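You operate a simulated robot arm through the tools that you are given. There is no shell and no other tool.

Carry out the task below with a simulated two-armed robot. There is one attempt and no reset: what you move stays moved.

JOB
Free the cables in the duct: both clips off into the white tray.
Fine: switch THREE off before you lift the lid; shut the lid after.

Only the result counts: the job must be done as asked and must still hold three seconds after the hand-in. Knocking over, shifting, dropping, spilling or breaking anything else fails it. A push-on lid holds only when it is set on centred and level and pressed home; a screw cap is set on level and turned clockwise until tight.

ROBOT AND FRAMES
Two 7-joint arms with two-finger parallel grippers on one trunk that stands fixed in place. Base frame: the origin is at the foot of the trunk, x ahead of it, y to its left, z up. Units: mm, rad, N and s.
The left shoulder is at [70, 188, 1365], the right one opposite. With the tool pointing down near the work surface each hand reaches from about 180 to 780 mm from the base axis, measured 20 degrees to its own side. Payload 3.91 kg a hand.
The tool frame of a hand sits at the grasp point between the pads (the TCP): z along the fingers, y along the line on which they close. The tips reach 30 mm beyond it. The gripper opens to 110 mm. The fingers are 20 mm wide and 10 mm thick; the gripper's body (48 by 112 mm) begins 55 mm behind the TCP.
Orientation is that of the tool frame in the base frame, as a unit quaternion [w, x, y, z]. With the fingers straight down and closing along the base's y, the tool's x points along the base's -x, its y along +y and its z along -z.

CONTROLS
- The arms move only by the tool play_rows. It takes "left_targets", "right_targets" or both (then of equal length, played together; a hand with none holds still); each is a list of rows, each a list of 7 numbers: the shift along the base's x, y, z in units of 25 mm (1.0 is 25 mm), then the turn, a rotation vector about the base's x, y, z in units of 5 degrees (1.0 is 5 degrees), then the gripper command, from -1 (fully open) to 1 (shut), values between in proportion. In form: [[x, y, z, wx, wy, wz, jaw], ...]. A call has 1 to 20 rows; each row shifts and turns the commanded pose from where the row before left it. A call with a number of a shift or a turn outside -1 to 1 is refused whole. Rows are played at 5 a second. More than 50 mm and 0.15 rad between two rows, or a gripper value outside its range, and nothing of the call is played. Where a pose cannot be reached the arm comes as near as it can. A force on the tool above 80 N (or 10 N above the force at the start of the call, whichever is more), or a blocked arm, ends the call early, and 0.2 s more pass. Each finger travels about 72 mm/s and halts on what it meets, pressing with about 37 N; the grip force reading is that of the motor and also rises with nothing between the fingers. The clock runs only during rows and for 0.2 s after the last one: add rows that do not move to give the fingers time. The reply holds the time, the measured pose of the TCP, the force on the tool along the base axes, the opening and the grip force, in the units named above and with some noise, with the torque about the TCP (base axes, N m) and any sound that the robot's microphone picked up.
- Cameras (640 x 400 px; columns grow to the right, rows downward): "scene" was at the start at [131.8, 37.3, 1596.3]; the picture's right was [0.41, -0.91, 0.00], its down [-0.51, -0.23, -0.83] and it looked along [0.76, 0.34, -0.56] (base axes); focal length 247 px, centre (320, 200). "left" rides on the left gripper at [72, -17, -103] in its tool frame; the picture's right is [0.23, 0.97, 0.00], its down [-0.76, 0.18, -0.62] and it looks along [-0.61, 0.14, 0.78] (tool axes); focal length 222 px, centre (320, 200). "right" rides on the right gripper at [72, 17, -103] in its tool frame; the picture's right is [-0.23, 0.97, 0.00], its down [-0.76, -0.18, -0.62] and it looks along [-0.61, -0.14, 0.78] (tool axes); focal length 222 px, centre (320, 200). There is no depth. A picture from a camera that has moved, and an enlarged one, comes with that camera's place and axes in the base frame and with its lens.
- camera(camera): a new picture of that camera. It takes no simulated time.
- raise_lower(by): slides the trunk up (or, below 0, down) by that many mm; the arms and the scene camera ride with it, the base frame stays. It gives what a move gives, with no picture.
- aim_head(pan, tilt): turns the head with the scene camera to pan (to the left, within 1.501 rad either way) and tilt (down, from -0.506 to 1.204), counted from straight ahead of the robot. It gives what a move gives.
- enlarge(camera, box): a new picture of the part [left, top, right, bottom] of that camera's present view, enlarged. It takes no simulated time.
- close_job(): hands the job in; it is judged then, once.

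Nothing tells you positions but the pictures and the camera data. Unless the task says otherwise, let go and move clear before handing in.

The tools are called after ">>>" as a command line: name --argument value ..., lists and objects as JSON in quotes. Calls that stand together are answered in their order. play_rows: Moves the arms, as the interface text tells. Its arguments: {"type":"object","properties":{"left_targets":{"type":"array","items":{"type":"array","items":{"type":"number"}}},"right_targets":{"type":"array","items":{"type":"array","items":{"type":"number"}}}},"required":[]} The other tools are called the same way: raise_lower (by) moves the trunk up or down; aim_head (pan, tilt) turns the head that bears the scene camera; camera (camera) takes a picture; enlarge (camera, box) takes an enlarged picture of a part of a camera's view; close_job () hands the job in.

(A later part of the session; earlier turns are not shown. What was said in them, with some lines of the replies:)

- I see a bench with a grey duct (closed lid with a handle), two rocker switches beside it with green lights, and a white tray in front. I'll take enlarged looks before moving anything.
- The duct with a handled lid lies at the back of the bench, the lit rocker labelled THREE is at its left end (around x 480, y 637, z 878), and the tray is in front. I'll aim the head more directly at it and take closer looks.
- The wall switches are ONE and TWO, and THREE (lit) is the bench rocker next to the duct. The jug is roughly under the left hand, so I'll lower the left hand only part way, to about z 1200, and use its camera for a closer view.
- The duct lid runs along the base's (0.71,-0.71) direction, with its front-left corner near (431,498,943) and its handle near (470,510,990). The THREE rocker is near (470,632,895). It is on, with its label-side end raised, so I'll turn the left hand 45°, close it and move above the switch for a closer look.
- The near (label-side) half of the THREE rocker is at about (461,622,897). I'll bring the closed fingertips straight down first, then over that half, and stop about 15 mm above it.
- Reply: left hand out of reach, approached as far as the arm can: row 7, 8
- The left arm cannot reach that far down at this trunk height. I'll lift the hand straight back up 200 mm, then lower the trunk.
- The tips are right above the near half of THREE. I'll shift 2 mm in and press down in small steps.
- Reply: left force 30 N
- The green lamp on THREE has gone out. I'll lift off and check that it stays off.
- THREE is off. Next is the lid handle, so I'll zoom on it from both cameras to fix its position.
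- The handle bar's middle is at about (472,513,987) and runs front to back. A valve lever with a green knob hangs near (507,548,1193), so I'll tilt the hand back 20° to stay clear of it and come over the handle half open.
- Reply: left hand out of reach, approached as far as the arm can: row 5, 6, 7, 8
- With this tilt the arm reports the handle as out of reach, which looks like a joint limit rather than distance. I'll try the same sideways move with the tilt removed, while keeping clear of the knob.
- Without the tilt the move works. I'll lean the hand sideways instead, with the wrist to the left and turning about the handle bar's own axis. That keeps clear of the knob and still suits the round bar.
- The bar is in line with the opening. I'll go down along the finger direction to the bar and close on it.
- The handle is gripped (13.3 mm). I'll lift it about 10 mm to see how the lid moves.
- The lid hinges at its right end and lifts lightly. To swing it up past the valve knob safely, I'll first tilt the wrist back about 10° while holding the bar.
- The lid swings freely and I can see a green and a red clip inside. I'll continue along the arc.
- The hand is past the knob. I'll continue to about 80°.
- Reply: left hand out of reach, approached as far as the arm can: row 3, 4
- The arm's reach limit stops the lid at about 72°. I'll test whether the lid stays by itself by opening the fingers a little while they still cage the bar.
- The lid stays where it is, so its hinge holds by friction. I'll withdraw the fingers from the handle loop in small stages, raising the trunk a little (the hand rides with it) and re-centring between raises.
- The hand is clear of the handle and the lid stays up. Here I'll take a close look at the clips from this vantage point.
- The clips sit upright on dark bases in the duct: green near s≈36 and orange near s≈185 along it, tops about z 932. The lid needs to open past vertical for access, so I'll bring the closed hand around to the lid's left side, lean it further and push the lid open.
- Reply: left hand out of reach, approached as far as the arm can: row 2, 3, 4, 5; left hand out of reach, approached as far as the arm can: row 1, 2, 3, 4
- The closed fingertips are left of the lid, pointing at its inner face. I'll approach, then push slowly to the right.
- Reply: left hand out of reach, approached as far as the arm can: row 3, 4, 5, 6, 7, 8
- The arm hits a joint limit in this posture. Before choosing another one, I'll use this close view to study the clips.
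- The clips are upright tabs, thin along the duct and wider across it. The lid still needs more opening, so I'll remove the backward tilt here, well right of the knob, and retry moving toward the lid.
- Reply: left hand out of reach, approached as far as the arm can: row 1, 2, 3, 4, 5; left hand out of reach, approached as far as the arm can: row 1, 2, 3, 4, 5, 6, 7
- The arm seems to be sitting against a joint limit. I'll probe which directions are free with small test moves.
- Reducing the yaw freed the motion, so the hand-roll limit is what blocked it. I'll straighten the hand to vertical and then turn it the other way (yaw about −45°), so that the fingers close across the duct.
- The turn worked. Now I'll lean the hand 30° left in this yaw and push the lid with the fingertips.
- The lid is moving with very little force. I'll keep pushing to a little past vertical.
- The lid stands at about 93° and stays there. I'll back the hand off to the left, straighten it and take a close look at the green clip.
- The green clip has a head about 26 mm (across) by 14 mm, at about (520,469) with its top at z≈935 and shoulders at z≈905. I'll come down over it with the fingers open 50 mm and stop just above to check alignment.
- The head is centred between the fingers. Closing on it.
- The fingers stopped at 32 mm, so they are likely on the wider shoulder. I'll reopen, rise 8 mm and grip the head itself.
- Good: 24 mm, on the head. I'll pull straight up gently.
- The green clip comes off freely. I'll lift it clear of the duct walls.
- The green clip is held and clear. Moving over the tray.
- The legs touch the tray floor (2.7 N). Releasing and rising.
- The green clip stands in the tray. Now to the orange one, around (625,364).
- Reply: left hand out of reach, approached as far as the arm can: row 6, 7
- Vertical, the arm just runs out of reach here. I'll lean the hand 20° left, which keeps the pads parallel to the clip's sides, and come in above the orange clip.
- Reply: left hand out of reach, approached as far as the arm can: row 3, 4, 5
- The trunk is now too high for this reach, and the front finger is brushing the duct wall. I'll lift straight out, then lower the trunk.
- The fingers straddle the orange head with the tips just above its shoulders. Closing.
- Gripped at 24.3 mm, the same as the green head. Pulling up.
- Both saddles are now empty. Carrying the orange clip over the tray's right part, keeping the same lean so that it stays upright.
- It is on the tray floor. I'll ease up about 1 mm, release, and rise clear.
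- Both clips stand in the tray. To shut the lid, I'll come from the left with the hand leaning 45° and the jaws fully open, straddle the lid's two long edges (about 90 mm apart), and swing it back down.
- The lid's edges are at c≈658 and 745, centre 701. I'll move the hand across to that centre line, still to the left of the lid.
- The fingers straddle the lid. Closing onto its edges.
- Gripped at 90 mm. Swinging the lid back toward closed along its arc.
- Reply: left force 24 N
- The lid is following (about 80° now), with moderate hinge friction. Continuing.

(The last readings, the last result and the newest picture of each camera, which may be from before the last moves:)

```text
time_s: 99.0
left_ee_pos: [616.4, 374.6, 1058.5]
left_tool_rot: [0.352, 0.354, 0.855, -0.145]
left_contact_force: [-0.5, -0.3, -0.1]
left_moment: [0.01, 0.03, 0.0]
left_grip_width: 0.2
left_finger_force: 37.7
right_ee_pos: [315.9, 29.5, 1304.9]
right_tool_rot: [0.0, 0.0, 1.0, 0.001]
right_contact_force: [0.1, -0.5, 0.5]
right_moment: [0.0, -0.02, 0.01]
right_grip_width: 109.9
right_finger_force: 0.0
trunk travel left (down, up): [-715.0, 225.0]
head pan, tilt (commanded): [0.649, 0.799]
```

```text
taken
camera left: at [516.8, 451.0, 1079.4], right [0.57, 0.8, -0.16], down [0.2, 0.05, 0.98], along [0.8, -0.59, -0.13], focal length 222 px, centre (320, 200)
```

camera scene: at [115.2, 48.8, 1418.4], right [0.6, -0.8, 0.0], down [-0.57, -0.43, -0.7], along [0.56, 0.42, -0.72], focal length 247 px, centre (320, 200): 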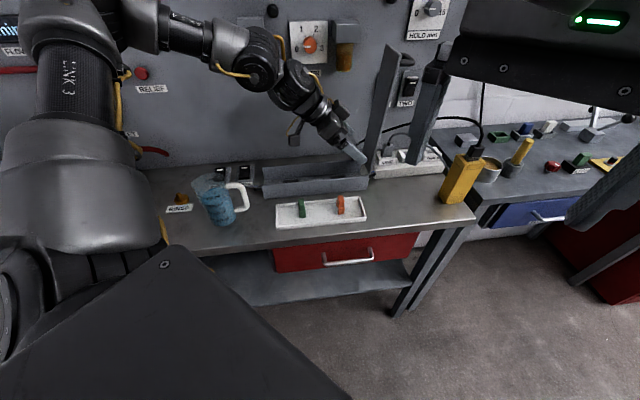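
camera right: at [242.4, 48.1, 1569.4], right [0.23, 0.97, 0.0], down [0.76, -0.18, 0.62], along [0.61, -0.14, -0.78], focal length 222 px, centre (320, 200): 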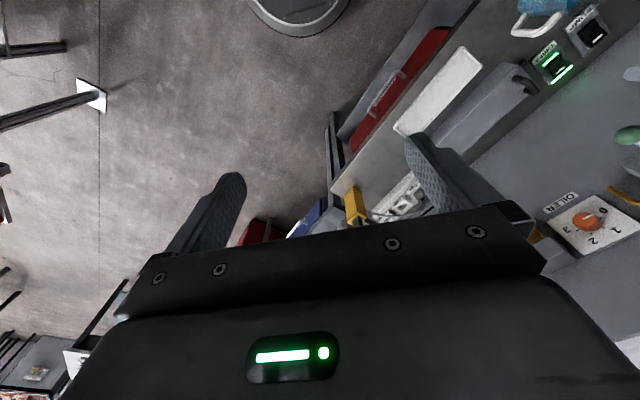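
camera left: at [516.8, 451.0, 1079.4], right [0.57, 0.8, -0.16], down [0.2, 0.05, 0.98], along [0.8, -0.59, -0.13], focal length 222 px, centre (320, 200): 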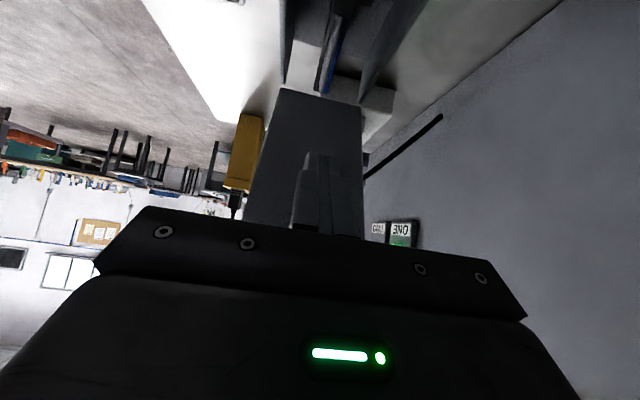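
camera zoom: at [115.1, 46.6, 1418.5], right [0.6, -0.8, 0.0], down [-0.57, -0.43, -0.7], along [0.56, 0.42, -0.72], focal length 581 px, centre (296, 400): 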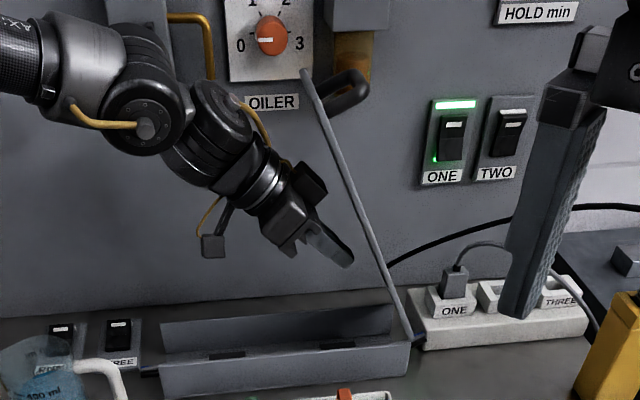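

The lid slipped out of the grip at about 67° and stays there, leaning left. I'll finish with the handle, which worked before. First I'll back the hand away to the left front and straighten it.

>>> play_rows --left_targets '[[-0.9, 0.3, 0, 0, 0, 0, 1], [-0.9, 0.3, 0, 0, 0, 0, 1], [-0.9, 0.3, 0.3, 0.707, 0.707, 0, 1], [-0.9, 0.3, 0.3, 0.707, 0.707, 0, 1], [-0.9, 0.2, 0.3, 0.707, 0.707, 0, 1], [-0.3, 0, 0.3, 0.707, 0.707, 0, 1], [0, 0, 0.3, 0.707, 0.707, 0, 1], [0, 0, 0.3, 0.707, 0.707, 0, 1], [0, 0, 0.3, 0.707, 0.707, 0, 1], [0, 0, 0.3, 0.707, 0.707, 0, 1], [0, 0, 0, 0.707, 0.707, 0, 1], [0, 0, 0, 0, 0, 0, 1]]'

>>> camera --camera "scene"

```text
time_s: 101.6
left_ee_pos: [495.5, 412.2, 1116.8]
left_tool_rot: [0.0, 0.382, 0.924, 0.001]
left_contact_force: [-0.4, 0.0, -0.5]
left_moment: [0.03, 0.01, -0.01]
left_grip_width: 0.1
left_finger_force: 37.6
right_ee_pos: [314.8, 32.6, 1306.8]
right_tool_rot: [0.0, 0.0, 1.0, 0.001]
right_contact_force: [0.4, 0.5, 0.1]
right_moment: [0.02, 0.0, 0.0]
right_grip_width: 110.0
right_finger_force: 0.0
trunk travel left (down, up): [-715.0, 225.0]
head pan, tilt (commanded): [0.649, 0.799]
```

```text
taken
camera scene: at [114.8, 50.0, 1418.4], right [0.6, -0.8, 0.0], down [-0.57, -0.43, -0.7], along [0.56, 0.42, -0.72], focal length 247 px, centre (320, 200)
```

scene: 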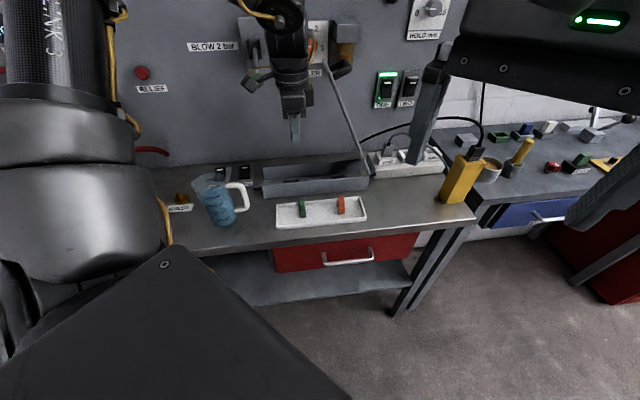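

>>> play_rows --left_targets '[[0, 0, 0, 0, 0, 1, 1], [0, 0, 0, 0, 0, 1, 1], [0, 0, 0, 0, 0, 1, 1], [0, 0, 0, 0, 0, 1, 1], [0, 0, 0, 0, 0, 1, 1], [0, 0, 0, 0, 0, 1, 1], [0, 0, 0, 0, 0, 1, 1], [0, 0, 0, 0, 0, 1, 1], [0, 0, 0, 0, 0, 1, 1], [0, 0, 0, 0, 0, 1, 1], [0, 0, 0, 0, 0, 1, 1], [0, 0, 0, 0, 0, 1, 1], [0, 0, 0, 0, 0, 1, 1], [0, 0, 0, 0, 0, 1, 1], [0, 0, 0, 0, 0, 1, 1], [0, 0, 0, 0, 0, 1, 1], [0, 0, 0, 0, 0, 1, 1], [0, 0, 0, 0, 0, 0, 1]]'

>>> raise_lower --by 80

>>> camera --camera "left"

>>> camera --camera "scene"

```text
time_s: 105.4
left_ee_pos: [495.2, 409.8, 1118.4]
left_tool_rot: [0.0, -0.322, 0.947, 0.001]
left_contact_force: [0.1, -0.3, 0.0]
left_moment: [0.05, -0.02, -0.03]
left_grip_width: 0.2
left_finger_force: 37.9
right_ee_pos: [314.1, 29.0, 1307.0]
right_tool_rot: [0.0, -0.001, 1.0, 0.001]
right_contact_force: [-1.2, -0.4, 0.2]
right_moment: [0.02, -0.04, 0.0]
right_grip_width: 109.9
right_finger_force: 0.0
trunk travel left (down, up): [-715.0, 225.0]
head pan, tilt (commanded): [0.649, 0.799]
```

```text
time_s: 106.5
left_ee_pos: [495.6, 411.2, 1197.8]
left_tool_rot: [-0.001, -0.323, 0.947, 0.002]
left_contact_force: [0.4, 0.9, 0.5]
left_moment: [-0.01, -0.03, -0.03]
left_grip_width: 0.0
left_finger_force: 37.9
right_ee_pos: [314.7, 31.3, 1385.3]
right_tool_rot: [0.001, -0.001, 1.0, 0.0]
right_contact_force: [-0.2, 0.1, -0.7]
right_moment: [-0.02, 0.06, 0.01]
right_grip_width: 110.1
right_finger_force: 0.1
trunk travel left (down, up): [-795.0, 145.0]
head pan, tilt (commanded): [0.649, 0.799]
```

```text
taken
camera left: at [449.4, 354.7, 1300.3], right [-0.77, 0.63, 0.0], down [0.5, 0.6, 0.62], along [0.39, 0.48, -0.78], focal length 222 px, centre (320, 200)
```

left: 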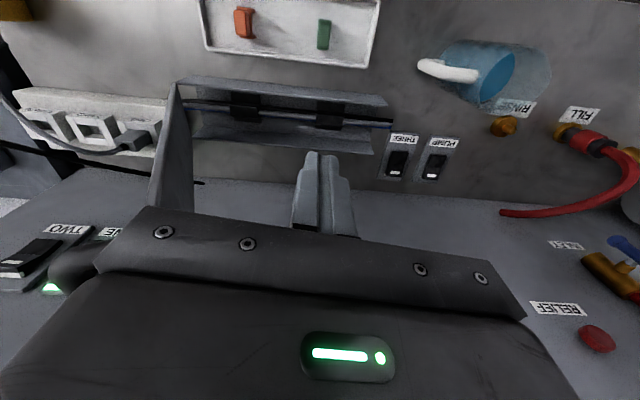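

```text
taken
camera scene: at [115.0, 49.1, 1498.4], right [0.6, -0.8, 0.0], down [-0.57, -0.43, -0.7], along [0.56, 0.42, -0.72], focal length 247 px, centre (320, 200)
```

scene: 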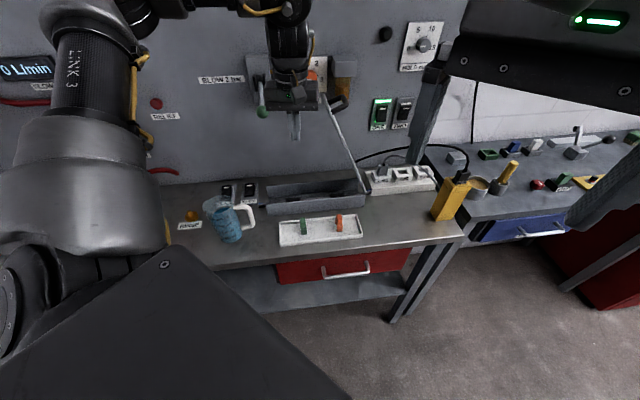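

>>> enlarge --camera "scene" --box '[280, 70, 400, 200]'

```text
3.08 times, centred on (340, 135) of scene
camera zoom: at [115.0, 49.1, 1498.4], right [0.6, -0.8, 0.0], down [-0.57, -0.43, -0.7], along [0.56, 0.42, -0.72], focal length 760 px, centre (258, 400)
```

zoom: 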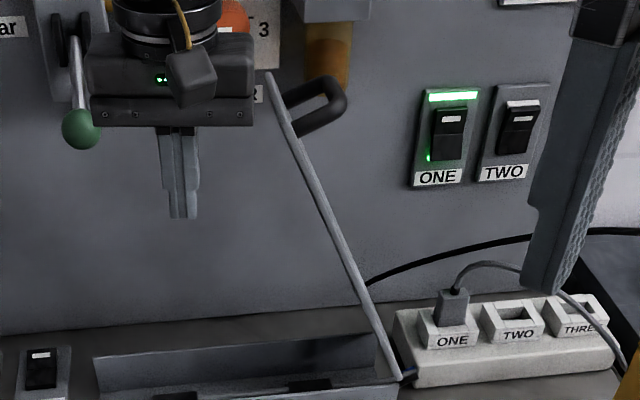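

The lid is at about 67°, so its handle bar should be near s≈200, z≈1232. I'll lean and tilt the hand as before while rising clear, then look from above the bar.

>>> play_rows --left_targets '[[0, 0, 0.86, -0.353, -0.919, 0, 1], [0, 0, 0.86, -0.353, -0.919, 0, 1], [0, 0, 0.86, -0.353, -0.919, 0, 0.6], [0, 0, 0.86, -0.353, -0.919, 0, 0.2], [0, 0, 0.86, -0.353, -0.919, 0, 0.2], [0, 0, 0, 0, 0, 0, 0.2]]'

>>> camera --camera "left"

```text
time_s: 107.9
left_ee_pos: [496.3, 424.1, 1311.0]
left_tool_rot: [0.163, -0.315, 0.925, -0.136]
left_contact_force: [-0.5, -0.4, 0.7]
left_moment: [0.04, 0.01, -0.02]
left_grip_width: 44.0
left_finger_force: 0.0
left hand out of reach, approached as far as the arm can: row 1, 2, 3, 5
right_ee_pos: [316.0, 31.6, 1386.0]
right_tool_rot: [0.0, 0.0, 1.0, 0.0]
right_contact_force: [0.3, -0.3, 0.5]
right_moment: [0.02, 0.03, 0.01]
right_grip_width: 110.0
right_finger_force: 0.1
trunk travel left (down, up): [-795.0, 145.0]
head pan, tilt (commanded): [0.649, 0.799]
```

```text
taken
camera left: at [412.5, 382.9, 1395.3], right [-0.69, 0.6, -0.39], down [0.23, 0.71, 0.67], along [0.68, 0.37, -0.63], focal length 222 px, centre (320, 200)
```

left: 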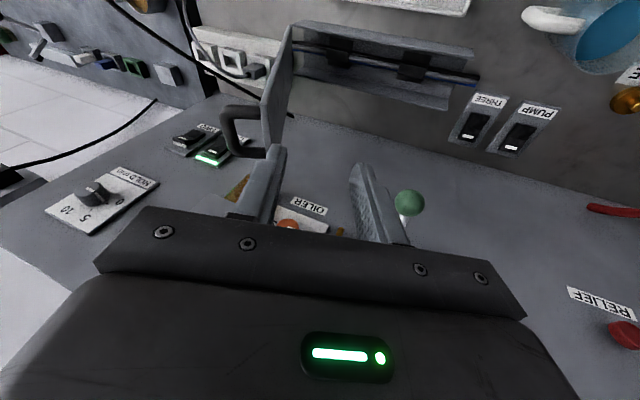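

>>> play_rows --left_targets '[[0.946, -0.412, 0, 0, 0, 0, 0.2], [0.946, -0.412, 0, 0, 0, 0, 0.2], [0.946, -0.412, 0, 0, 0, 0, 0.2], [0.946, -0.412, -0.1, 0, 0, 0, 0.2], [0.946, -0.412, -0.1, 0, 0, 0, 0.2], [0, 0, 0, 0, 0, 0, 0.2]]'

>>> camera --camera "left"

>>> enlarge --camera "scene" --box '[280, 30, 400, 160]'

```text
time_s: 109.3
left_ee_pos: [614.9, 374.6, 1305.1]
left_tool_rot: [0.163, -0.315, 0.925, -0.137]
left_contact_force: [1.0, 0.7, 0.1]
left_moment: [0.03, 0.02, 0.01]
left_grip_width: 44.1
left_finger_force: 0.2
right_ee_pos: [314.4, 32.0, 1385.7]
right_tool_rot: [0.0, 0.0, 1.0, 0.0]
right_contact_force: [0.5, -0.8, 0.1]
right_moment: [0.01, -0.03, 0.03]
right_grip_width: 110.1
right_finger_force: 0.0
trunk travel left (down, up): [-795.0, 145.0]
head pan, tilt (commanded): [0.649, 0.799]
```

```text
taken
camera left: at [530.1, 331.7, 1389.3], right [-0.69, 0.6, -0.39], down [0.23, 0.71, 0.67], along [0.68, 0.37, -0.63], focal length 222 px, centre (320, 200)
```

left: 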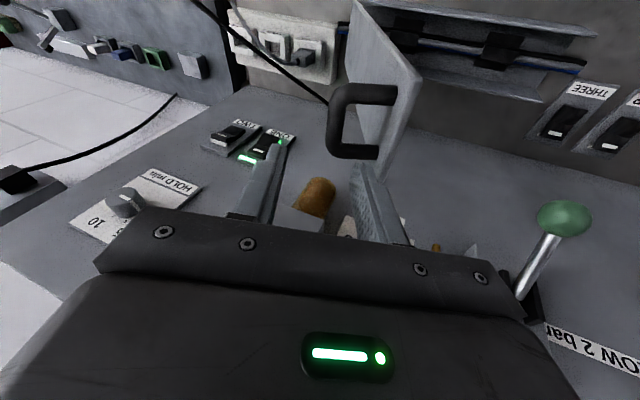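

```text
3.08 times, centred on (340, 95) of scene
camera zoom: at [114.4, 49.9, 1498.4], right [0.6, -0.8, 0.0], down [-0.57, -0.43, -0.7], along [0.56, 0.42, -0.72], focal length 760 px, centre (258, 523)
```

zoom: 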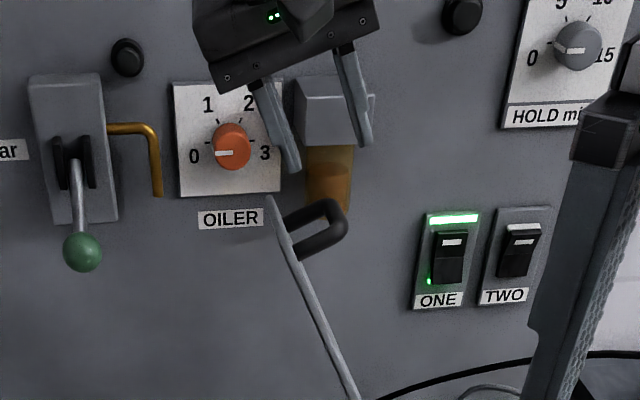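

>>> enlarge --camera "left" --box '[230, 70, 430, 250]'

```text
2.22 times, centred on (330, 160) of left
camera zoom: at [530.1, 331.7, 1389.3], right [-0.69, 0.6, -0.39], down [0.23, 0.71, 0.67], along [0.68, 0.37, -0.63], focal length 494 px, centre (298, 289)
```

zoom: 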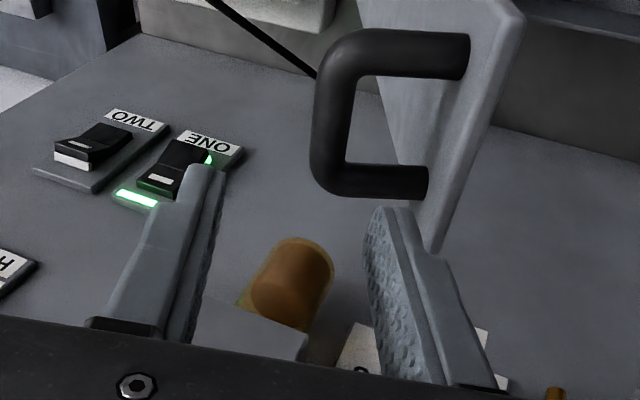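

The bar is seen at about s=190, z=1228. I'll line up along the finger direction and lower the open fingers around it.

>>> play_rows --left_targets '[[-0.34, 0.34, 0, 0, 0, 0, 0.2], [0.18, -0.18, -0.6, 0, 0, 0, 0.2], [0.18, -0.18, -0.6, 0, 0, 0, 0.2], [0, 0, 0, 0, 0, 0, 0.2]]'

>>> camera --camera "left"

>>> enlarge --camera "scene" --box '[300, 40, 400, 140]'

```text
time_s: 110.3
left_ee_pos: [615.2, 373.3, 1274.8]
left_tool_rot: [0.163, -0.315, 0.925, -0.136]
left_contact_force: [0.5, 0.8, 0.9]
left_moment: [-0.01, -0.02, 0.01]
left_grip_width: 44.1
left_finger_force: 0.0
right_ee_pos: [314.9, 30.8, 1386.2]
right_tool_rot: [0.0, 0.001, 1.0, 0.0]
right_contact_force: [-0.4, -0.3, 0.6]
right_moment: [0.01, -0.01, 0.03]
right_grip_width: 110.3
right_finger_force: 0.0
trunk travel left (down, up): [-795.0, 145.0]
head pan, tilt (commanded): [0.649, 0.799]
```

```text
taken
camera left: at [530.6, 330.7, 1359.3], right [-0.69, 0.6, -0.39], down [0.23, 0.71, 0.67], along [0.68, 0.37, -0.63], focal length 222 px, centre (320, 200)
```

left: 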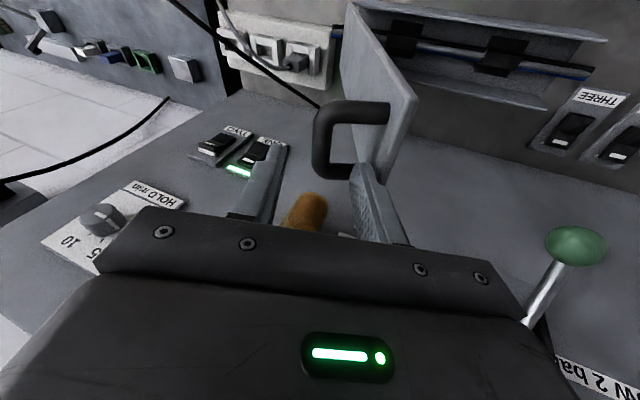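

```text
4.00 times, centred on (350, 90) of scene
camera zoom: at [114.4, 49.2, 1498.5], right [0.6, -0.8, 0.0], down [-0.57, -0.43, -0.7], along [0.56, 0.42, -0.72], focal length 987 px, centre (200, 640)
```

zoom: 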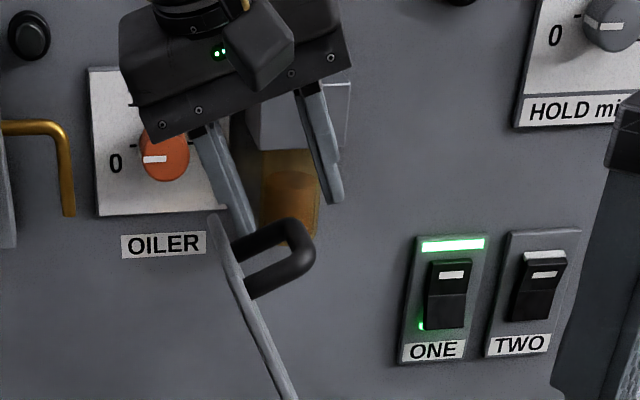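

The fingertip would pass close to the handle's rear leg, so I'll shift 8 mm toward the front and then continue down around the bar.

>>> play_rows --left_targets '[[-0.226, -0.226, 0, 0, 0, 0, 0.2], [0.178, -0.178, -0.5, 0, 0, 0, 0.2], [0, 0, 0, 0, 0, 0, 0.2]]'

>>> enlarge --camera "left" --box '[230, 70, 430, 250]'

>>> enlarge --camera "scene" --box '[300, 40, 400, 140]'

```text
time_s: 111.1
left_ee_pos: [613.9, 362.6, 1263.5]
left_tool_rot: [0.163, -0.315, 0.925, -0.136]
left_contact_force: [0.7, -0.6, -0.5]
left_moment: [0.03, -0.02, -0.02]
left_grip_width: 43.8
left_finger_force: 0.1
right_ee_pos: [315.3, 31.9, 1386.1]
right_tool_rot: [0.0, 0.0, 1.0, -0.001]
right_contact_force: [-0.5, -0.9, -0.4]
right_moment: [-0.01, -0.01, -0.03]
right_grip_width: 110.1
right_finger_force: 0.1
trunk travel left (down, up): [-795.0, 145.0]
head pan, tilt (commanded): [0.649, 0.799]
```

```text
2.22 times, centred on (330, 160) of left
camera zoom: at [529.6, 320.9, 1347.0], right [-0.69, 0.6, -0.39], down [0.23, 0.71, 0.67], along [0.68, 0.37, -0.63], focal length 494 px, centre (298, 289)
```

zoom: 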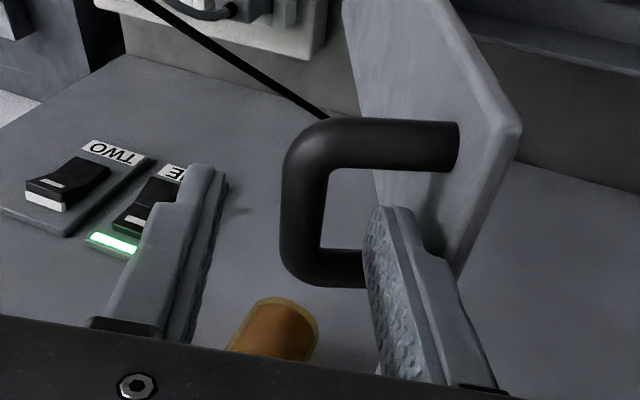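

```text
4.00 times, centred on (350, 90) of scene
camera zoom: at [114.9, 49.2, 1498.4], right [0.6, -0.8, 0.0], down [-0.57, -0.43, -0.7], along [0.56, 0.42, -0.72], focal length 987 px, centre (200, 640)
```

zoom: 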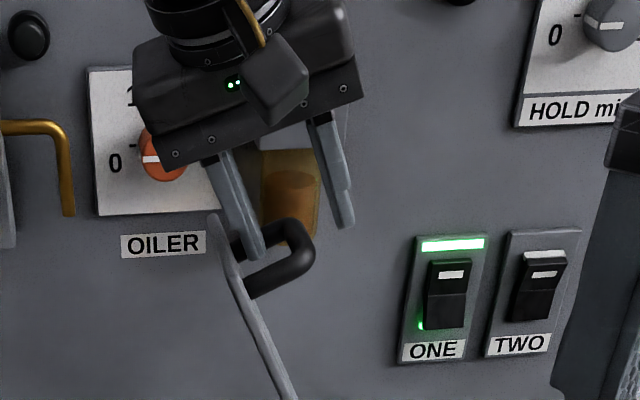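

>>> play_rows --left_targets '[[0.116, -0.116, -0.447, 0, 0, 0, 0.2], [0.116, -0.116, -0.447, 0, 0, 0, 0.2], [0.116, -0.116, -0.447, 0, 0, 0, 0.2], [0, 0, 0, 0, 0, 0, 0.2]]'

>>> enlarge --camera "left" --box '[230, 70, 430, 250]'

>>> enlarge --camera "scene" --box '[300, 40, 400, 140]'

```text
time_s: 112.1
left_ee_pos: [624.1, 354.4, 1230.5]
left_tool_rot: [0.163, -0.315, 0.925, -0.136]
left_contact_force: [0.0, 0.1, -0.1]
left_moment: [-0.02, 0.0, 0.02]
left_grip_width: 43.9
left_finger_force: 0.1
right_ee_pos: [315.7, 32.3, 1386.5]
right_tool_rot: [0.001, -0.001, 1.0, -0.001]
right_contact_force: [0.7, 0.3, 0.2]
right_moment: [-0.01, 0.0, -0.04]
right_grip_width: 110.0
right_finger_force: 0.1
trunk travel left (down, up): [-795.0, 145.0]
head pan, tilt (commanded): [0.649, 0.799]
```

```text
2.22 times, centred on (330, 160) of left
camera zoom: at [538.7, 312.2, 1313.6], right [-0.69, 0.6, -0.39], down [0.23, 0.71, 0.67], along [0.68, 0.37, -0.63], focal length 494 px, centre (298, 289)
```

zoom: 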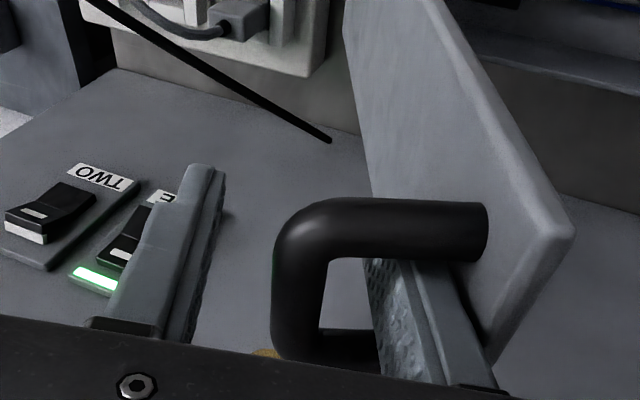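

```text
4.00 times, centred on (350, 90) of scene
camera zoom: at [115.2, 49.4, 1498.4], right [0.6, -0.8, 0.0], down [-0.57, -0.43, -0.7], along [0.56, 0.42, -0.72], focal length 987 px, centre (200, 640)
```

zoom: 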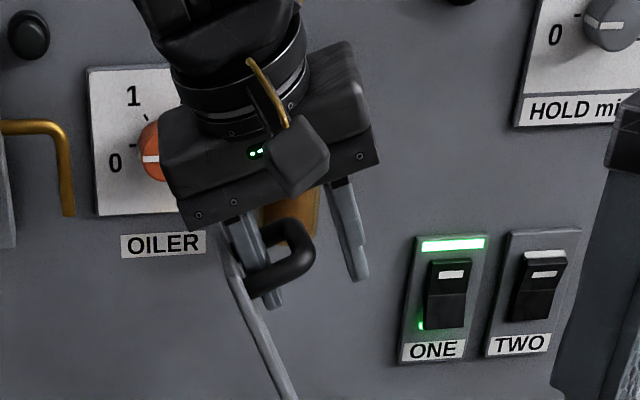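

The bar is between the fingers again. Closing on it.

>>> play_rows --left_targets '[[0, 0, 0, 0, 0, 0, 0.5], [0, 0, 0, 0, 0, 0, 1], [0, 0, 0, 0, 0, 0, 1], [0, 0, 0, 0, 0, 0, 1]]'

>>> enlarge --camera "scene" --box '[300, 40, 400, 140]'

```text
time_s: 113.1
left_ee_pos: [623.9, 355.7, 1229.1]
left_tool_rot: [0.163, -0.315, 0.925, -0.137]
left_contact_force: [0.9, 0.4, -0.2]
left_moment: [-0.14, 0.11, 0.49]
left_grip_width: 15.7
left_finger_force: 45.0
right_ee_pos: [315.1, 31.6, 1385.6]
right_tool_rot: [0.0, 0.001, 1.0, 0.001]
right_contact_force: [0.4, -0.1, 0.0]
right_moment: [0.02, 0.02, -0.04]
right_grip_width: 110.1
right_finger_force: 0.0
trunk travel left (down, up): [-795.0, 145.0]
head pan, tilt (commanded): [0.649, 0.799]
```

```text
4.00 times, centred on (350, 90) of scene
camera zoom: at [115.4, 49.7, 1498.3], right [0.6, -0.8, 0.0], down [-0.57, -0.43, -0.7], along [0.56, 0.42, -0.72], focal length 987 px, centre (200, 640)
```

zoom: 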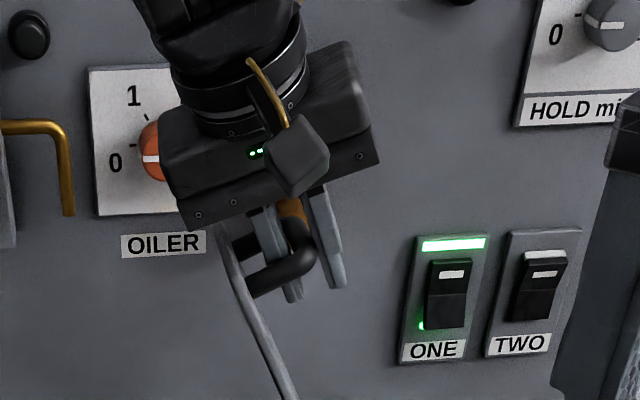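

>>> play_rows --left_targets '[[-0.387, 0.387, -0.16, 0, 0, 0, 1], [-0.56, 0.56, -0.288, 0, 0, 0, 1], [-0.544, 0.544, -0.344, 0, 0, 0, 1], [-0.526, 0.526, -0.396, 0, 0, 0, 1], [-0.505, 0.505, -0.448, 0, 0, 0, 1], [0, 0, 0, 0, 0, 0, 1]]'

>>> enlarge --camera "scene" --box '[230, 40, 410, 220]'

>>> camera --camera "left"

```text
time_s: 114.5
left_ee_pos: [561.0, 418.1, 1188.6]
left_tool_rot: [0.162, -0.314, 0.926, -0.136]
left_contact_force: [1.1, -0.8, -3.0]
left_moment: [-0.27, 0.37, 0.84]
left_grip_width: 15.7
left_finger_force: 45.1
right_ee_pos: [316.5, 32.3, 1384.2]
right_tool_rot: [0.0, 0.0, 1.0, 0.0]
right_contact_force: [0.1, 0.1, -0.9]
right_moment: [0.0, -0.01, -0.01]
right_grip_width: 110.1
right_finger_force: 0.3
trunk travel left (down, up): [-795.0, 145.0]
head pan, tilt (commanded): [0.649, 0.799]
```

```text
2.22 times, centred on (320, 130) of scene
camera zoom: at [116.2, 49.7, 1498.3], right [0.6, -0.8, 0.0], down [-0.57, -0.43, -0.7], along [0.55, 0.42, -0.72], focal length 548 px, centre (320, 356)
```

zoom: 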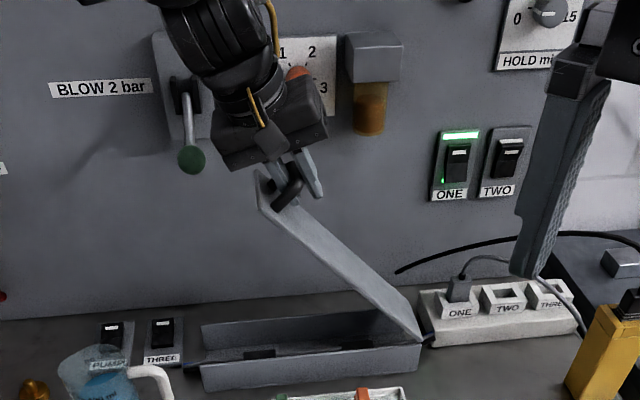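

```text
taken
camera left: at [476.3, 375.5, 1272.1], right [-0.69, 0.6, -0.39], down [0.23, 0.71, 0.67], along [0.68, 0.37, -0.63], focal length 222 px, centre (320, 200)
```

left: 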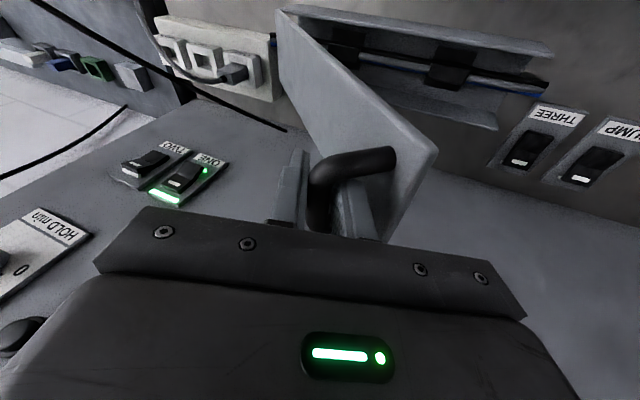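

>>> play_rows --left_targets '[[-0.481, 0.481, -0.496, 0, 0, 0, 1], [-0.455, 0.455, -0.544, 0, 0, 0, 1], [-0.427, 0.427, -0.588, 0, 0, 0, 1], [-0.399, 0.399, -0.628, 0, 0, 0, 1], [0, 0, 0, 0, 0, 0, 1]]'

>>> enlarge --camera "scene" --box '[230, 40, 410, 220]'

```text
time_s: 115.7
left_ee_pos: [516.8, 462.4, 1132.2]
left_tool_rot: [0.163, -0.315, 0.925, -0.135]
left_contact_force: [0.6, -2.2, -3.0]
left_moment: [-0.54, 0.55, 0.7]
left_grip_width: 15.9
left_finger_force: 44.9
right_ee_pos: [315.0, 31.5, 1385.2]
right_tool_rot: [0.0, 0.0, 1.0, 0.001]
right_contact_force: [0.5, 0.8, 0.5]
right_moment: [-0.01, 0.02, -0.02]
right_grip_width: 109.7
right_finger_force: 0.1
trunk travel left (down, up): [-795.0, 145.0]
head pan, tilt (commanded): [0.649, 0.799]
```

```text
2.22 times, centred on (320, 130) of scene
camera zoom: at [115.8, 49.4, 1498.3], right [0.6, -0.8, 0.0], down [-0.57, -0.43, -0.7], along [0.56, 0.42, -0.72], focal length 548 px, centre (320, 356)
```

zoom: 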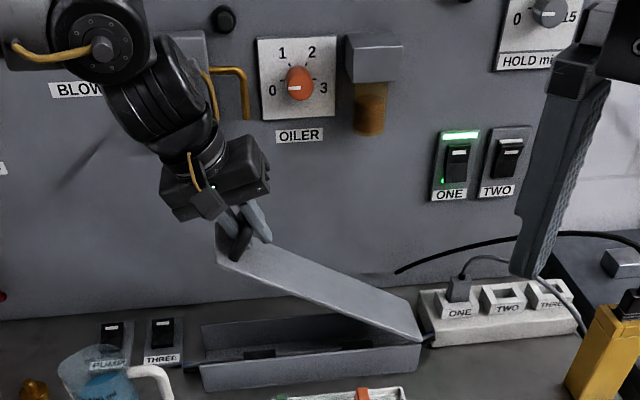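

>>> play_rows --left_targets '[[-0.366, 0.366, -0.666, 0, 0, 0, 1], [-0.333, 0.333, -0.699, 0, 0, 0, 1], [-0.297, 0.297, -0.731, 0, 0, 0, 1], [-0.26, 0.26, -0.758, 0, 0, 0, 1], [-0.223, 0.223, -0.782, 0, 0, 0, 1], [0, 0, 0, 0, 0, 0, 1]]'

>>> enlarge --camera "scene" --box '[230, 60, 410, 230]'

>>> camera --camera "left"

```text
time_s: 117.1
left_ee_pos: [479.3, 499.1, 1040.3]
left_tool_rot: [0.164, -0.314, 0.925, -0.136]
left_contact_force: [1.7, -3.9, -0.3]
left_moment: [-0.58, 0.48, 0.8]
left_grip_width: 16.1
left_finger_force: 44.8
right_ee_pos: [316.2, 31.1, 1386.6]
right_tool_rot: [0.001, 0.0, 1.0, 0.0]
right_contact_force: [0.4, -0.9, -0.2]
right_moment: [-0.02, -0.02, 0.0]
right_grip_width: 110.3
right_finger_force: 0.0
trunk travel left (down, up): [-795.0, 145.0]
head pan, tilt (commanded): [0.649, 0.799]
```

```text
2.35 times, centred on (320, 145) of scene
camera zoom: at [115.7, 49.0, 1498.3], right [0.6, -0.8, 0.0], down [-0.57, -0.43, -0.7], along [0.56, 0.42, -0.72], focal length 581 px, centre (320, 329)
```

zoom: 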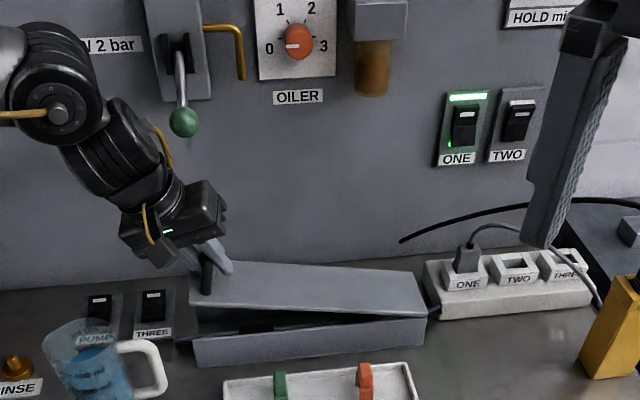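

```text
taken
camera left: at [395.2, 456.4, 1125.1], right [-0.69, 0.6, -0.39], down [0.23, 0.71, 0.67], along [0.68, 0.37, -0.63], focal length 222 px, centre (320, 200)
```

left: 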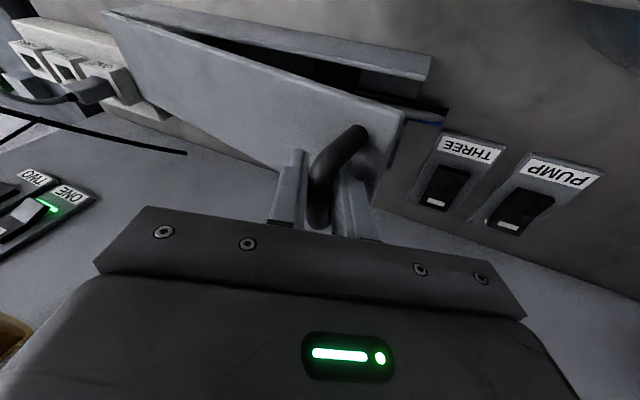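

>>> play_rows --left_targets '[[-0.183, 0.183, -0.803, 0, 0, 0, 1], [-0.12, 0.12, -0.6, 0, 0, 0, 1], [-0.05, 0.05, -0.3, 0, 0, 0, 1], [0, 0, 0, 0, 0, 0, 1]]'

>>> enlarge --camera "scene" --box '[250, 150, 390, 230]'

```text
time_s: 118.1
left_ee_pos: [470.6, 507.5, 998.4]
left_tool_rot: [0.163, -0.315, 0.925, -0.135]
left_contact_force: [4.2, -4.4, -1.6]
left_moment: [-0.39, 0.36, 0.86]
left_grip_width: 16.0
left_finger_force: 44.9
right_ee_pos: [316.3, 31.1, 1385.5]
right_tool_rot: [-0.001, 0.001, 1.0, 0.001]
right_contact_force: [-0.5, 0.1, -0.3]
right_moment: [0.02, 0.01, 0.0]
right_grip_width: 109.8
right_finger_force: 0.1
trunk travel left (down, up): [-795.0, 145.0]
head pan, tilt (commanded): [0.649, 0.799]
```

```text
4.57 times, centred on (320, 190) of scene
camera zoom: at [116.3, 48.9, 1498.3], right [0.6, -0.8, 0.0], down [-0.57, -0.43, -0.7], along [0.55, 0.42, -0.72], focal length 1128 px, centre (320, 246)
```

zoom: 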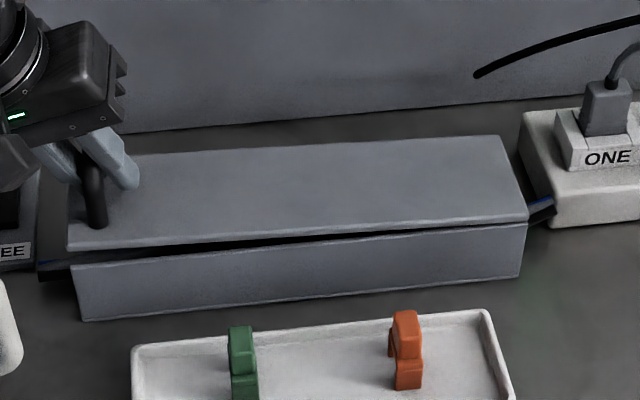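

>>> play_rows --left_targets '[[-0.02, 0.02, -0.15, 0, 0, 0, 1], [-0.02, 0.02, -0.12, 0, 0, 0, 1], [0, 0, -0.1, 0, 0, 0, 1], [0, 0, 0, 0, 0, 0, 1]]'

>>> enlarge --camera "scene" --box '[250, 150, 390, 230]'

```text
time_s: 119.1
left_ee_pos: [470.2, 507.8, 989.0]
left_tool_rot: [0.162, -0.315, 0.925, -0.135]
left_contact_force: [3.5, -4.4, -1.3]
left_moment: [-0.43, 0.35, 0.88]
left_grip_width: 16.2
left_finger_force: 45.2
right_ee_pos: [315.1, 30.7, 1385.4]
right_tool_rot: [-0.001, 0.0, 1.0, 0.0]
right_contact_force: [-0.4, -0.8, -0.7]
right_moment: [0.01, -0.01, -0.02]
right_grip_width: 109.8
right_finger_force: 0.0
trunk travel left (down, up): [-795.0, 145.0]
head pan, tilt (commanded): [0.649, 0.799]
```

```text
4.57 times, centred on (320, 190) of scene
camera zoom: at [116.3, 48.9, 1498.3], right [0.6, -0.8, 0.0], down [-0.57, -0.43, -0.7], along [0.55, 0.42, -0.72], focal length 1128 px, centre (320, 246)
```

zoom: 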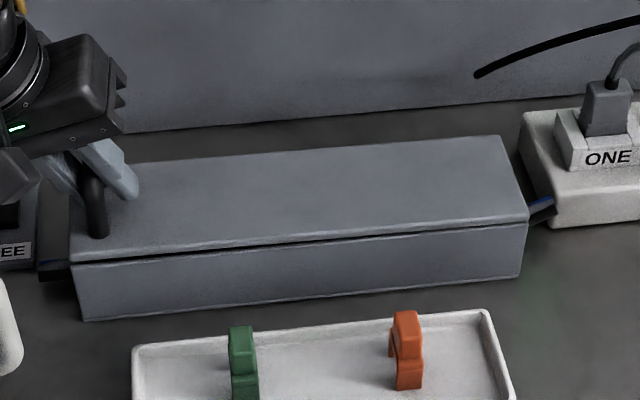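

>>> play_rows --left_targets '[[0, 0, -0.08, 0, 0, 0, 1], [0, 0, -0.06, 0, 0, 0, 1], [0, 0, 0, 0, 0, 0, 1]]'

>>> enlarge --camera "scene" --box '[250, 150, 390, 230]'

```text
time_s: 119.9
left_ee_pos: [471.1, 508.5, 983.8]
left_tool_rot: [0.163, -0.315, 0.925, -0.135]
left_contact_force: [3.0, -1.9, 0.0]
left_moment: [-0.33, 0.29, 0.96]
left_grip_width: 16.4
left_finger_force: 44.7
right_ee_pos: [314.9, 32.0, 1385.4]
right_tool_rot: [0.0, 0.0, 1.0, 0.0]
right_contact_force: [-0.1, 0.6, 0.4]
right_moment: [0.0, 0.02, 0.0]
right_grip_width: 109.9
right_finger_force: 0.1
trunk travel left (down, up): [-795.0, 145.0]
head pan, tilt (commanded): [0.649, 0.799]
```

```text
4.57 times, centred on (320, 190) of scene
camera zoom: at [115.9, 49.3, 1498.3], right [0.6, -0.8, 0.0], down [-0.57, -0.43, -0.7], along [0.55, 0.42, -0.72], focal length 1128 px, centre (320, 246)
```

zoom: 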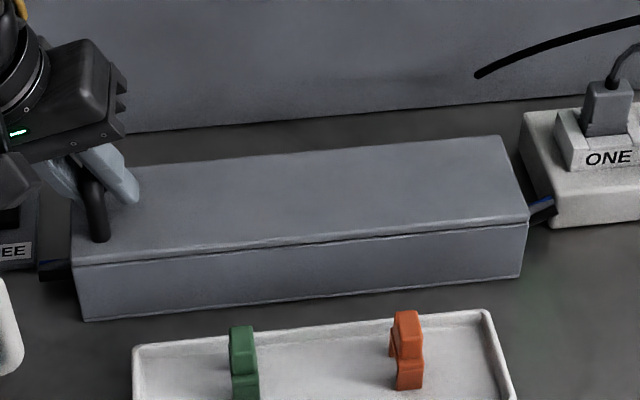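

>>> play_rows --left_targets '[[0, 0, -0.06, 0, 0, 0, 1], [0, 0, -0.06, 0, 0, 0, 1], [0, 0, 0, 0, 0, 0, 1]]'

>>> enlarge --camera "scene" --box '[250, 150, 390, 230]'

```text
time_s: 120.7
left_ee_pos: [470.5, 508.9, 984.4]
left_tool_rot: [0.166, -0.314, 0.925, -0.136]
left_contact_force: [3.2, 6.0, 18.2]
left_moment: [-0.79, 0.61, 0.73]
left_grip_width: 16.5
left_finger_force: 45.1
right_ee_pos: [313.2, 31.2, 1385.9]
right_tool_rot: [0.0, 0.0, 1.0, 0.0]
right_contact_force: [0.3, -0.4, 0.1]
right_moment: [0.02, -0.04, -0.02]
right_grip_width: 110.0
right_finger_force: 0.2
trunk travel left (down, up): [-795.0, 145.0]
head pan, tilt (commanded): [0.649, 0.799]
```

```text
4.57 times, centred on (320, 190) of scene
camera zoom: at [114.1, 48.8, 1498.7], right [0.6, -0.8, 0.0], down [-0.57, -0.43, -0.7], along [0.56, 0.42, -0.72], focal length 1128 px, centre (320, 246)
```

zoom: 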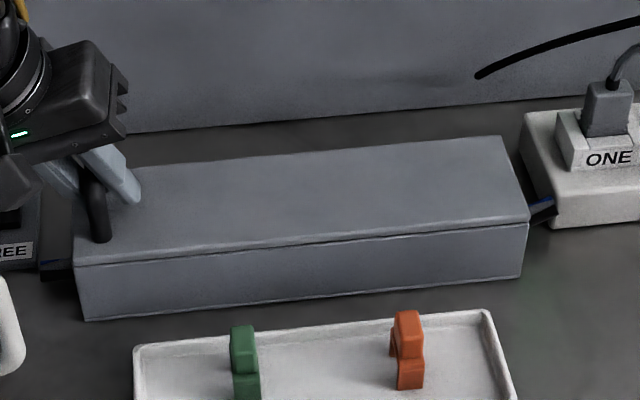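

The lid is pressed home (18 N reaction). I'll open the fingers just enough and withdraw along the finger axis.

>>> play_rows --left_targets '[[0, 0, 0.03, 0, 0, 0, 0.7], [0, 0, 0, 0, 0, 0, 0.53], [0, 0, 0, 0, 0, 0, 0.53], [-0.155, 0.06, 0.364, 0, 0, 0, 0.53], [-0.31, 0.119, 0.728, 0, 0, 0, 0.5], [-0.31, 0.119, 0.728, 0, 0, 0, 0.5], [-0.31, 0.119, 0.728, 0, 0, 0, 0.5], [0, 0, 0, 0, 0, 0, 0.5]]'

>>> camera --camera "left"

>>> enlarge --camera "scene" --box '[220, 80, 400, 240]'

```text
time_s: 122.5
left_ee_pos: [441.1, 518.7, 1047.2]
left_tool_rot: [0.162, -0.314, 0.925, -0.136]
left_contact_force: [0.3, -0.5, -0.9]
left_moment: [-0.04, 0.0, 0.0]
left_grip_width: 27.3
left_finger_force: 0.0
right_ee_pos: [315.0, 30.4, 1385.8]
right_tool_rot: [0.0, 0.0, 1.0, 0.0]
right_contact_force: [0.5, -1.1, -0.2]
right_moment: [0.03, 0.02, -0.03]
right_grip_width: 110.0
right_finger_force: 0.0
trunk travel left (down, up): [-795.0, 145.0]
head pan, tilt (commanded): [0.649, 0.799]
```

```text
taken
camera left: at [357.4, 476.9, 1131.2], right [-0.69, 0.6, -0.39], down [0.23, 0.71, 0.67], along [0.68, 0.37, -0.63], focal length 222 px, centre (320, 200)
```

left: 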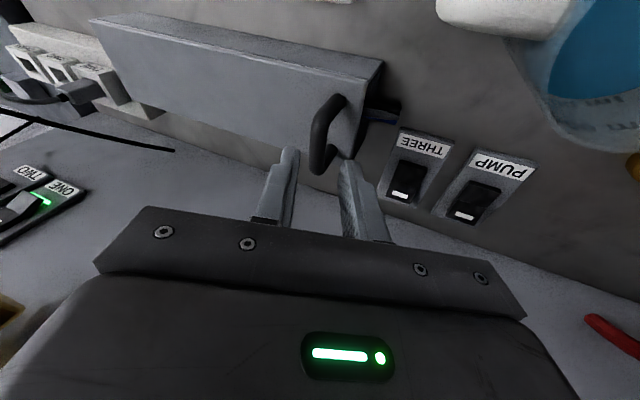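

```text
2.50 times, centred on (310, 160) of scene
camera zoom: at [115.4, 49.2, 1498.3], right [0.6, -0.8, 0.0], down [-0.57, -0.43, -0.7], along [0.56, 0.42, -0.72], focal length 617 px, centre (345, 300)
```

zoom: 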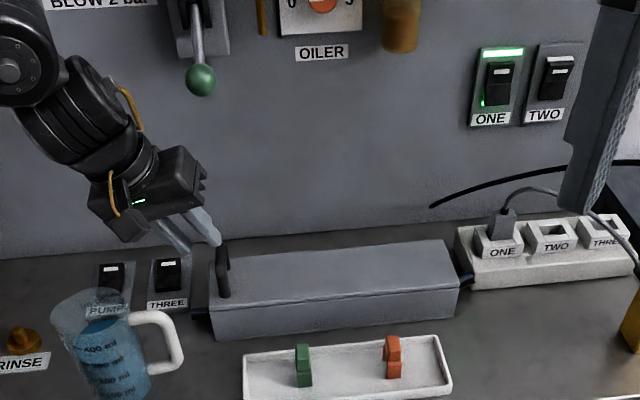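

>>> play_rows --left_targets '[[-0.2, -0.2, 0.8, 0, 0, 0, 0.5], [-0.2, -0.2, 0.8, 0, 0, 0, 0.5], [-0.2, -0.2, 0.8, 0, 0, 0, 0.5], [-0.2, -0.2, 0.8, 0, 0, 0, 0.5], [-0.2, -0.2, 0.8, 0, 0, 0, 0.5], [-0.2, -0.2, 0.8, 0, 0, 0, 0.5], [0, 0, 0, 0, 0, 0, 0.5]]'

>>> camera --camera "scene"

>>> enlarge --camera "scene" --box '[250, 160, 390, 240]'

>>> enlarge --camera "scene" --box '[200, 160, 300, 230]'

>>> camera --camera "left"

```text
time_s: 124.1
left_ee_pos: [412.3, 489.3, 1167.8]
left_tool_rot: [0.163, -0.315, 0.925, -0.137]
left_contact_force: [-1.1, 0.0, -0.5]
left_moment: [0.0, 0.02, 0.0]
left_grip_width: 27.8
left_finger_force: 0.0
right_ee_pos: [314.5, 32.0, 1386.3]
right_tool_rot: [0.0, 0.0, 1.0, 0.0]
right_contact_force: [-1.0, 0.1, 0.3]
right_moment: [0.03, -0.01, -0.02]
right_grip_width: 109.9
right_finger_force: 0.1
trunk travel left (down, up): [-795.0, 145.0]
head pan, tilt (commanded): [0.649, 0.799]
```

```text
taken
camera scene: at [115.3, 49.8, 1498.3], right [0.6, -0.8, 0.0], down [-0.57, -0.43, -0.7], along [0.56, 0.42, -0.72], focal length 247 px, centre (320, 200)
```

scene: 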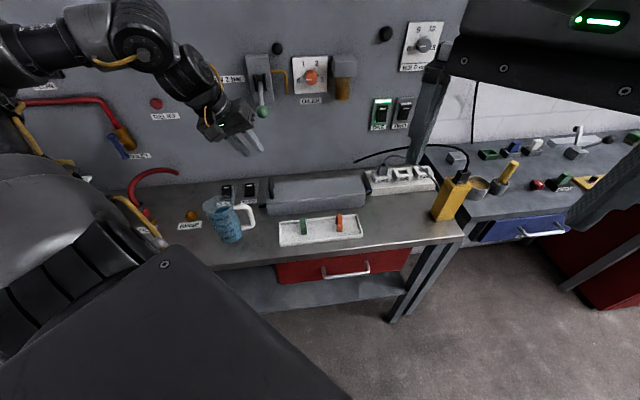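

```text
4.57 times, centred on (320, 200) of scene
camera zoom: at [115.3, 49.8, 1498.3], right [0.6, -0.8, 0.0], down [-0.57, -0.43, -0.7], along [0.56, 0.42, -0.72], focal length 1128 px, centre (320, 200)
```

zoom: 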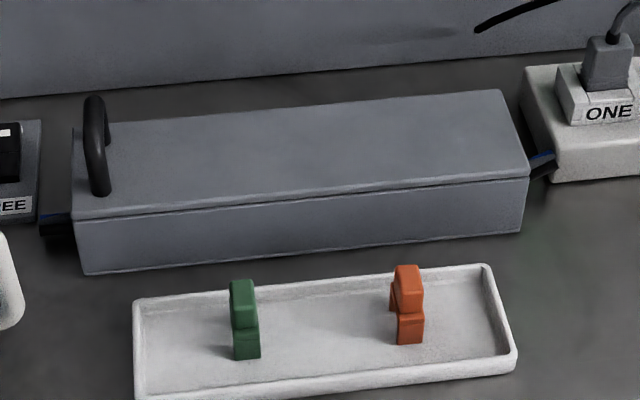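

```text
5.71 times, centred on (250, 195) of scene
camera zoom: at [115.3, 49.8, 1498.3], right [0.6, -0.8, 0.0], down [-0.57, -0.43, -0.7], along [0.56, 0.42, -0.72], focal length 1410 px, centre (720, 229)
```

zoom: 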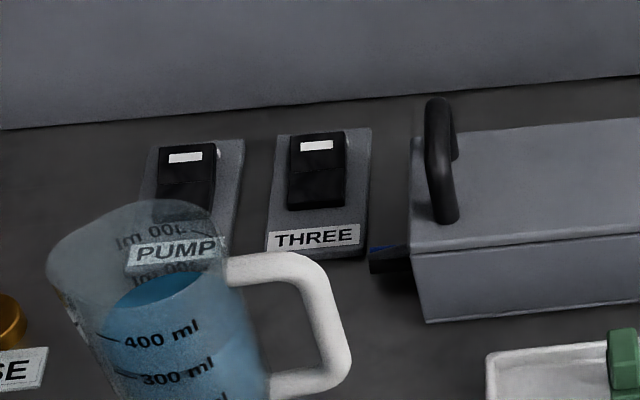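

```text
taken
camera left: at [327.2, 447.4, 1251.3], right [-0.69, 0.6, -0.39], down [0.23, 0.71, 0.67], along [0.68, 0.37, -0.63], focal length 222 px, centre (320, 200)
```

left: 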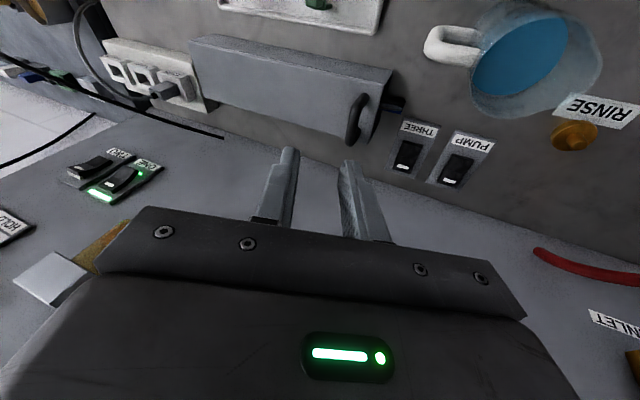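

>>> enlarge --camera "left" --box '[180, 20, 440, 180]'

>>> enlarge --camera "scene" --box '[260, 170, 320, 220]'

>>> enlarge --camera "scene" --box '[330, 170, 390, 220]'

```text
2.46 times, centred on (310, 100) of left
camera zoom: at [327.2, 447.4, 1251.3], right [-0.69, 0.6, -0.39], down [0.23, 0.71, 0.67], along [0.68, 0.37, -0.63], focal length 547 px, centre (345, 446)
```

zoom: 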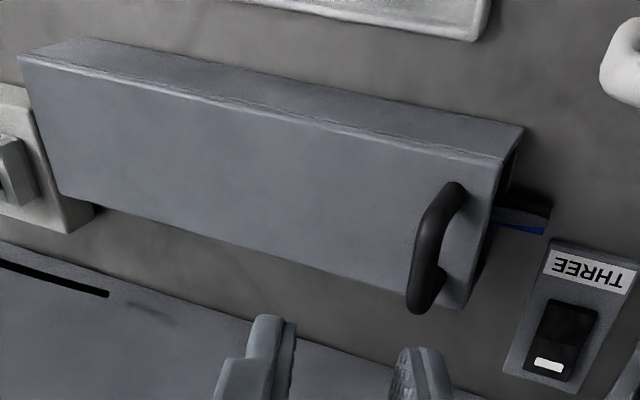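

```text
8.00 times, centred on (290, 195) of scene
camera zoom: at [115.3, 49.8, 1498.3], right [0.6, -0.8, 0.0], down [-0.57, -0.43, -0.7], along [0.56, 0.42, -0.72], focal length 1975 px, centre (560, 240)
```

zoom: 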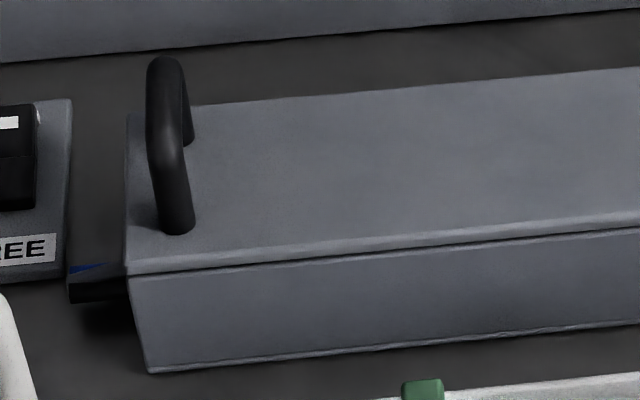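

```text
8.00 times, centred on (360, 195) of scene
camera zoom: at [115.3, 49.8, 1498.3], right [0.6, -0.8, 0.0], down [-0.57, -0.43, -0.7], along [0.56, 0.42, -0.72], focal length 1975 px, centre (0, 240)
```

zoom: 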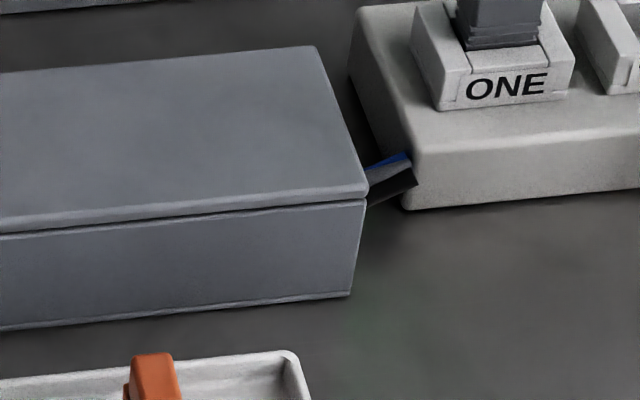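

THREE is off and dark, both clips stand in the white tray, and the lid is shut with an even seam. The hands are clear and nothing else looks disturbed, so I'm handing in.

>>> close_job

```text
The job is handed in.
```

The job is done and handed in. I haven't seen a verdict, only confirmation that it was received.

- **Switch THREE:** I pressed it off before lifting the lid, and its lamp is dark.
- **Clips:** The green and orange clips came off cleanly, and both stand in the white tray.
- **Lid:** I shut it by its handle and pressed it home. It pushed back with about 18 N, and the seam looked even along its length.

While reaching for the orange clip, one finger brushed the duct's front wall with about 9 N. I lifted straight off, and nothing appeared to shift. While I was closing the lid, it slipped out of an edge grip at about 67°. It stayed up on its own, so I finished closing it with the handle.

Both hands are clear, and nothing else looked disturbed in the last pictures.
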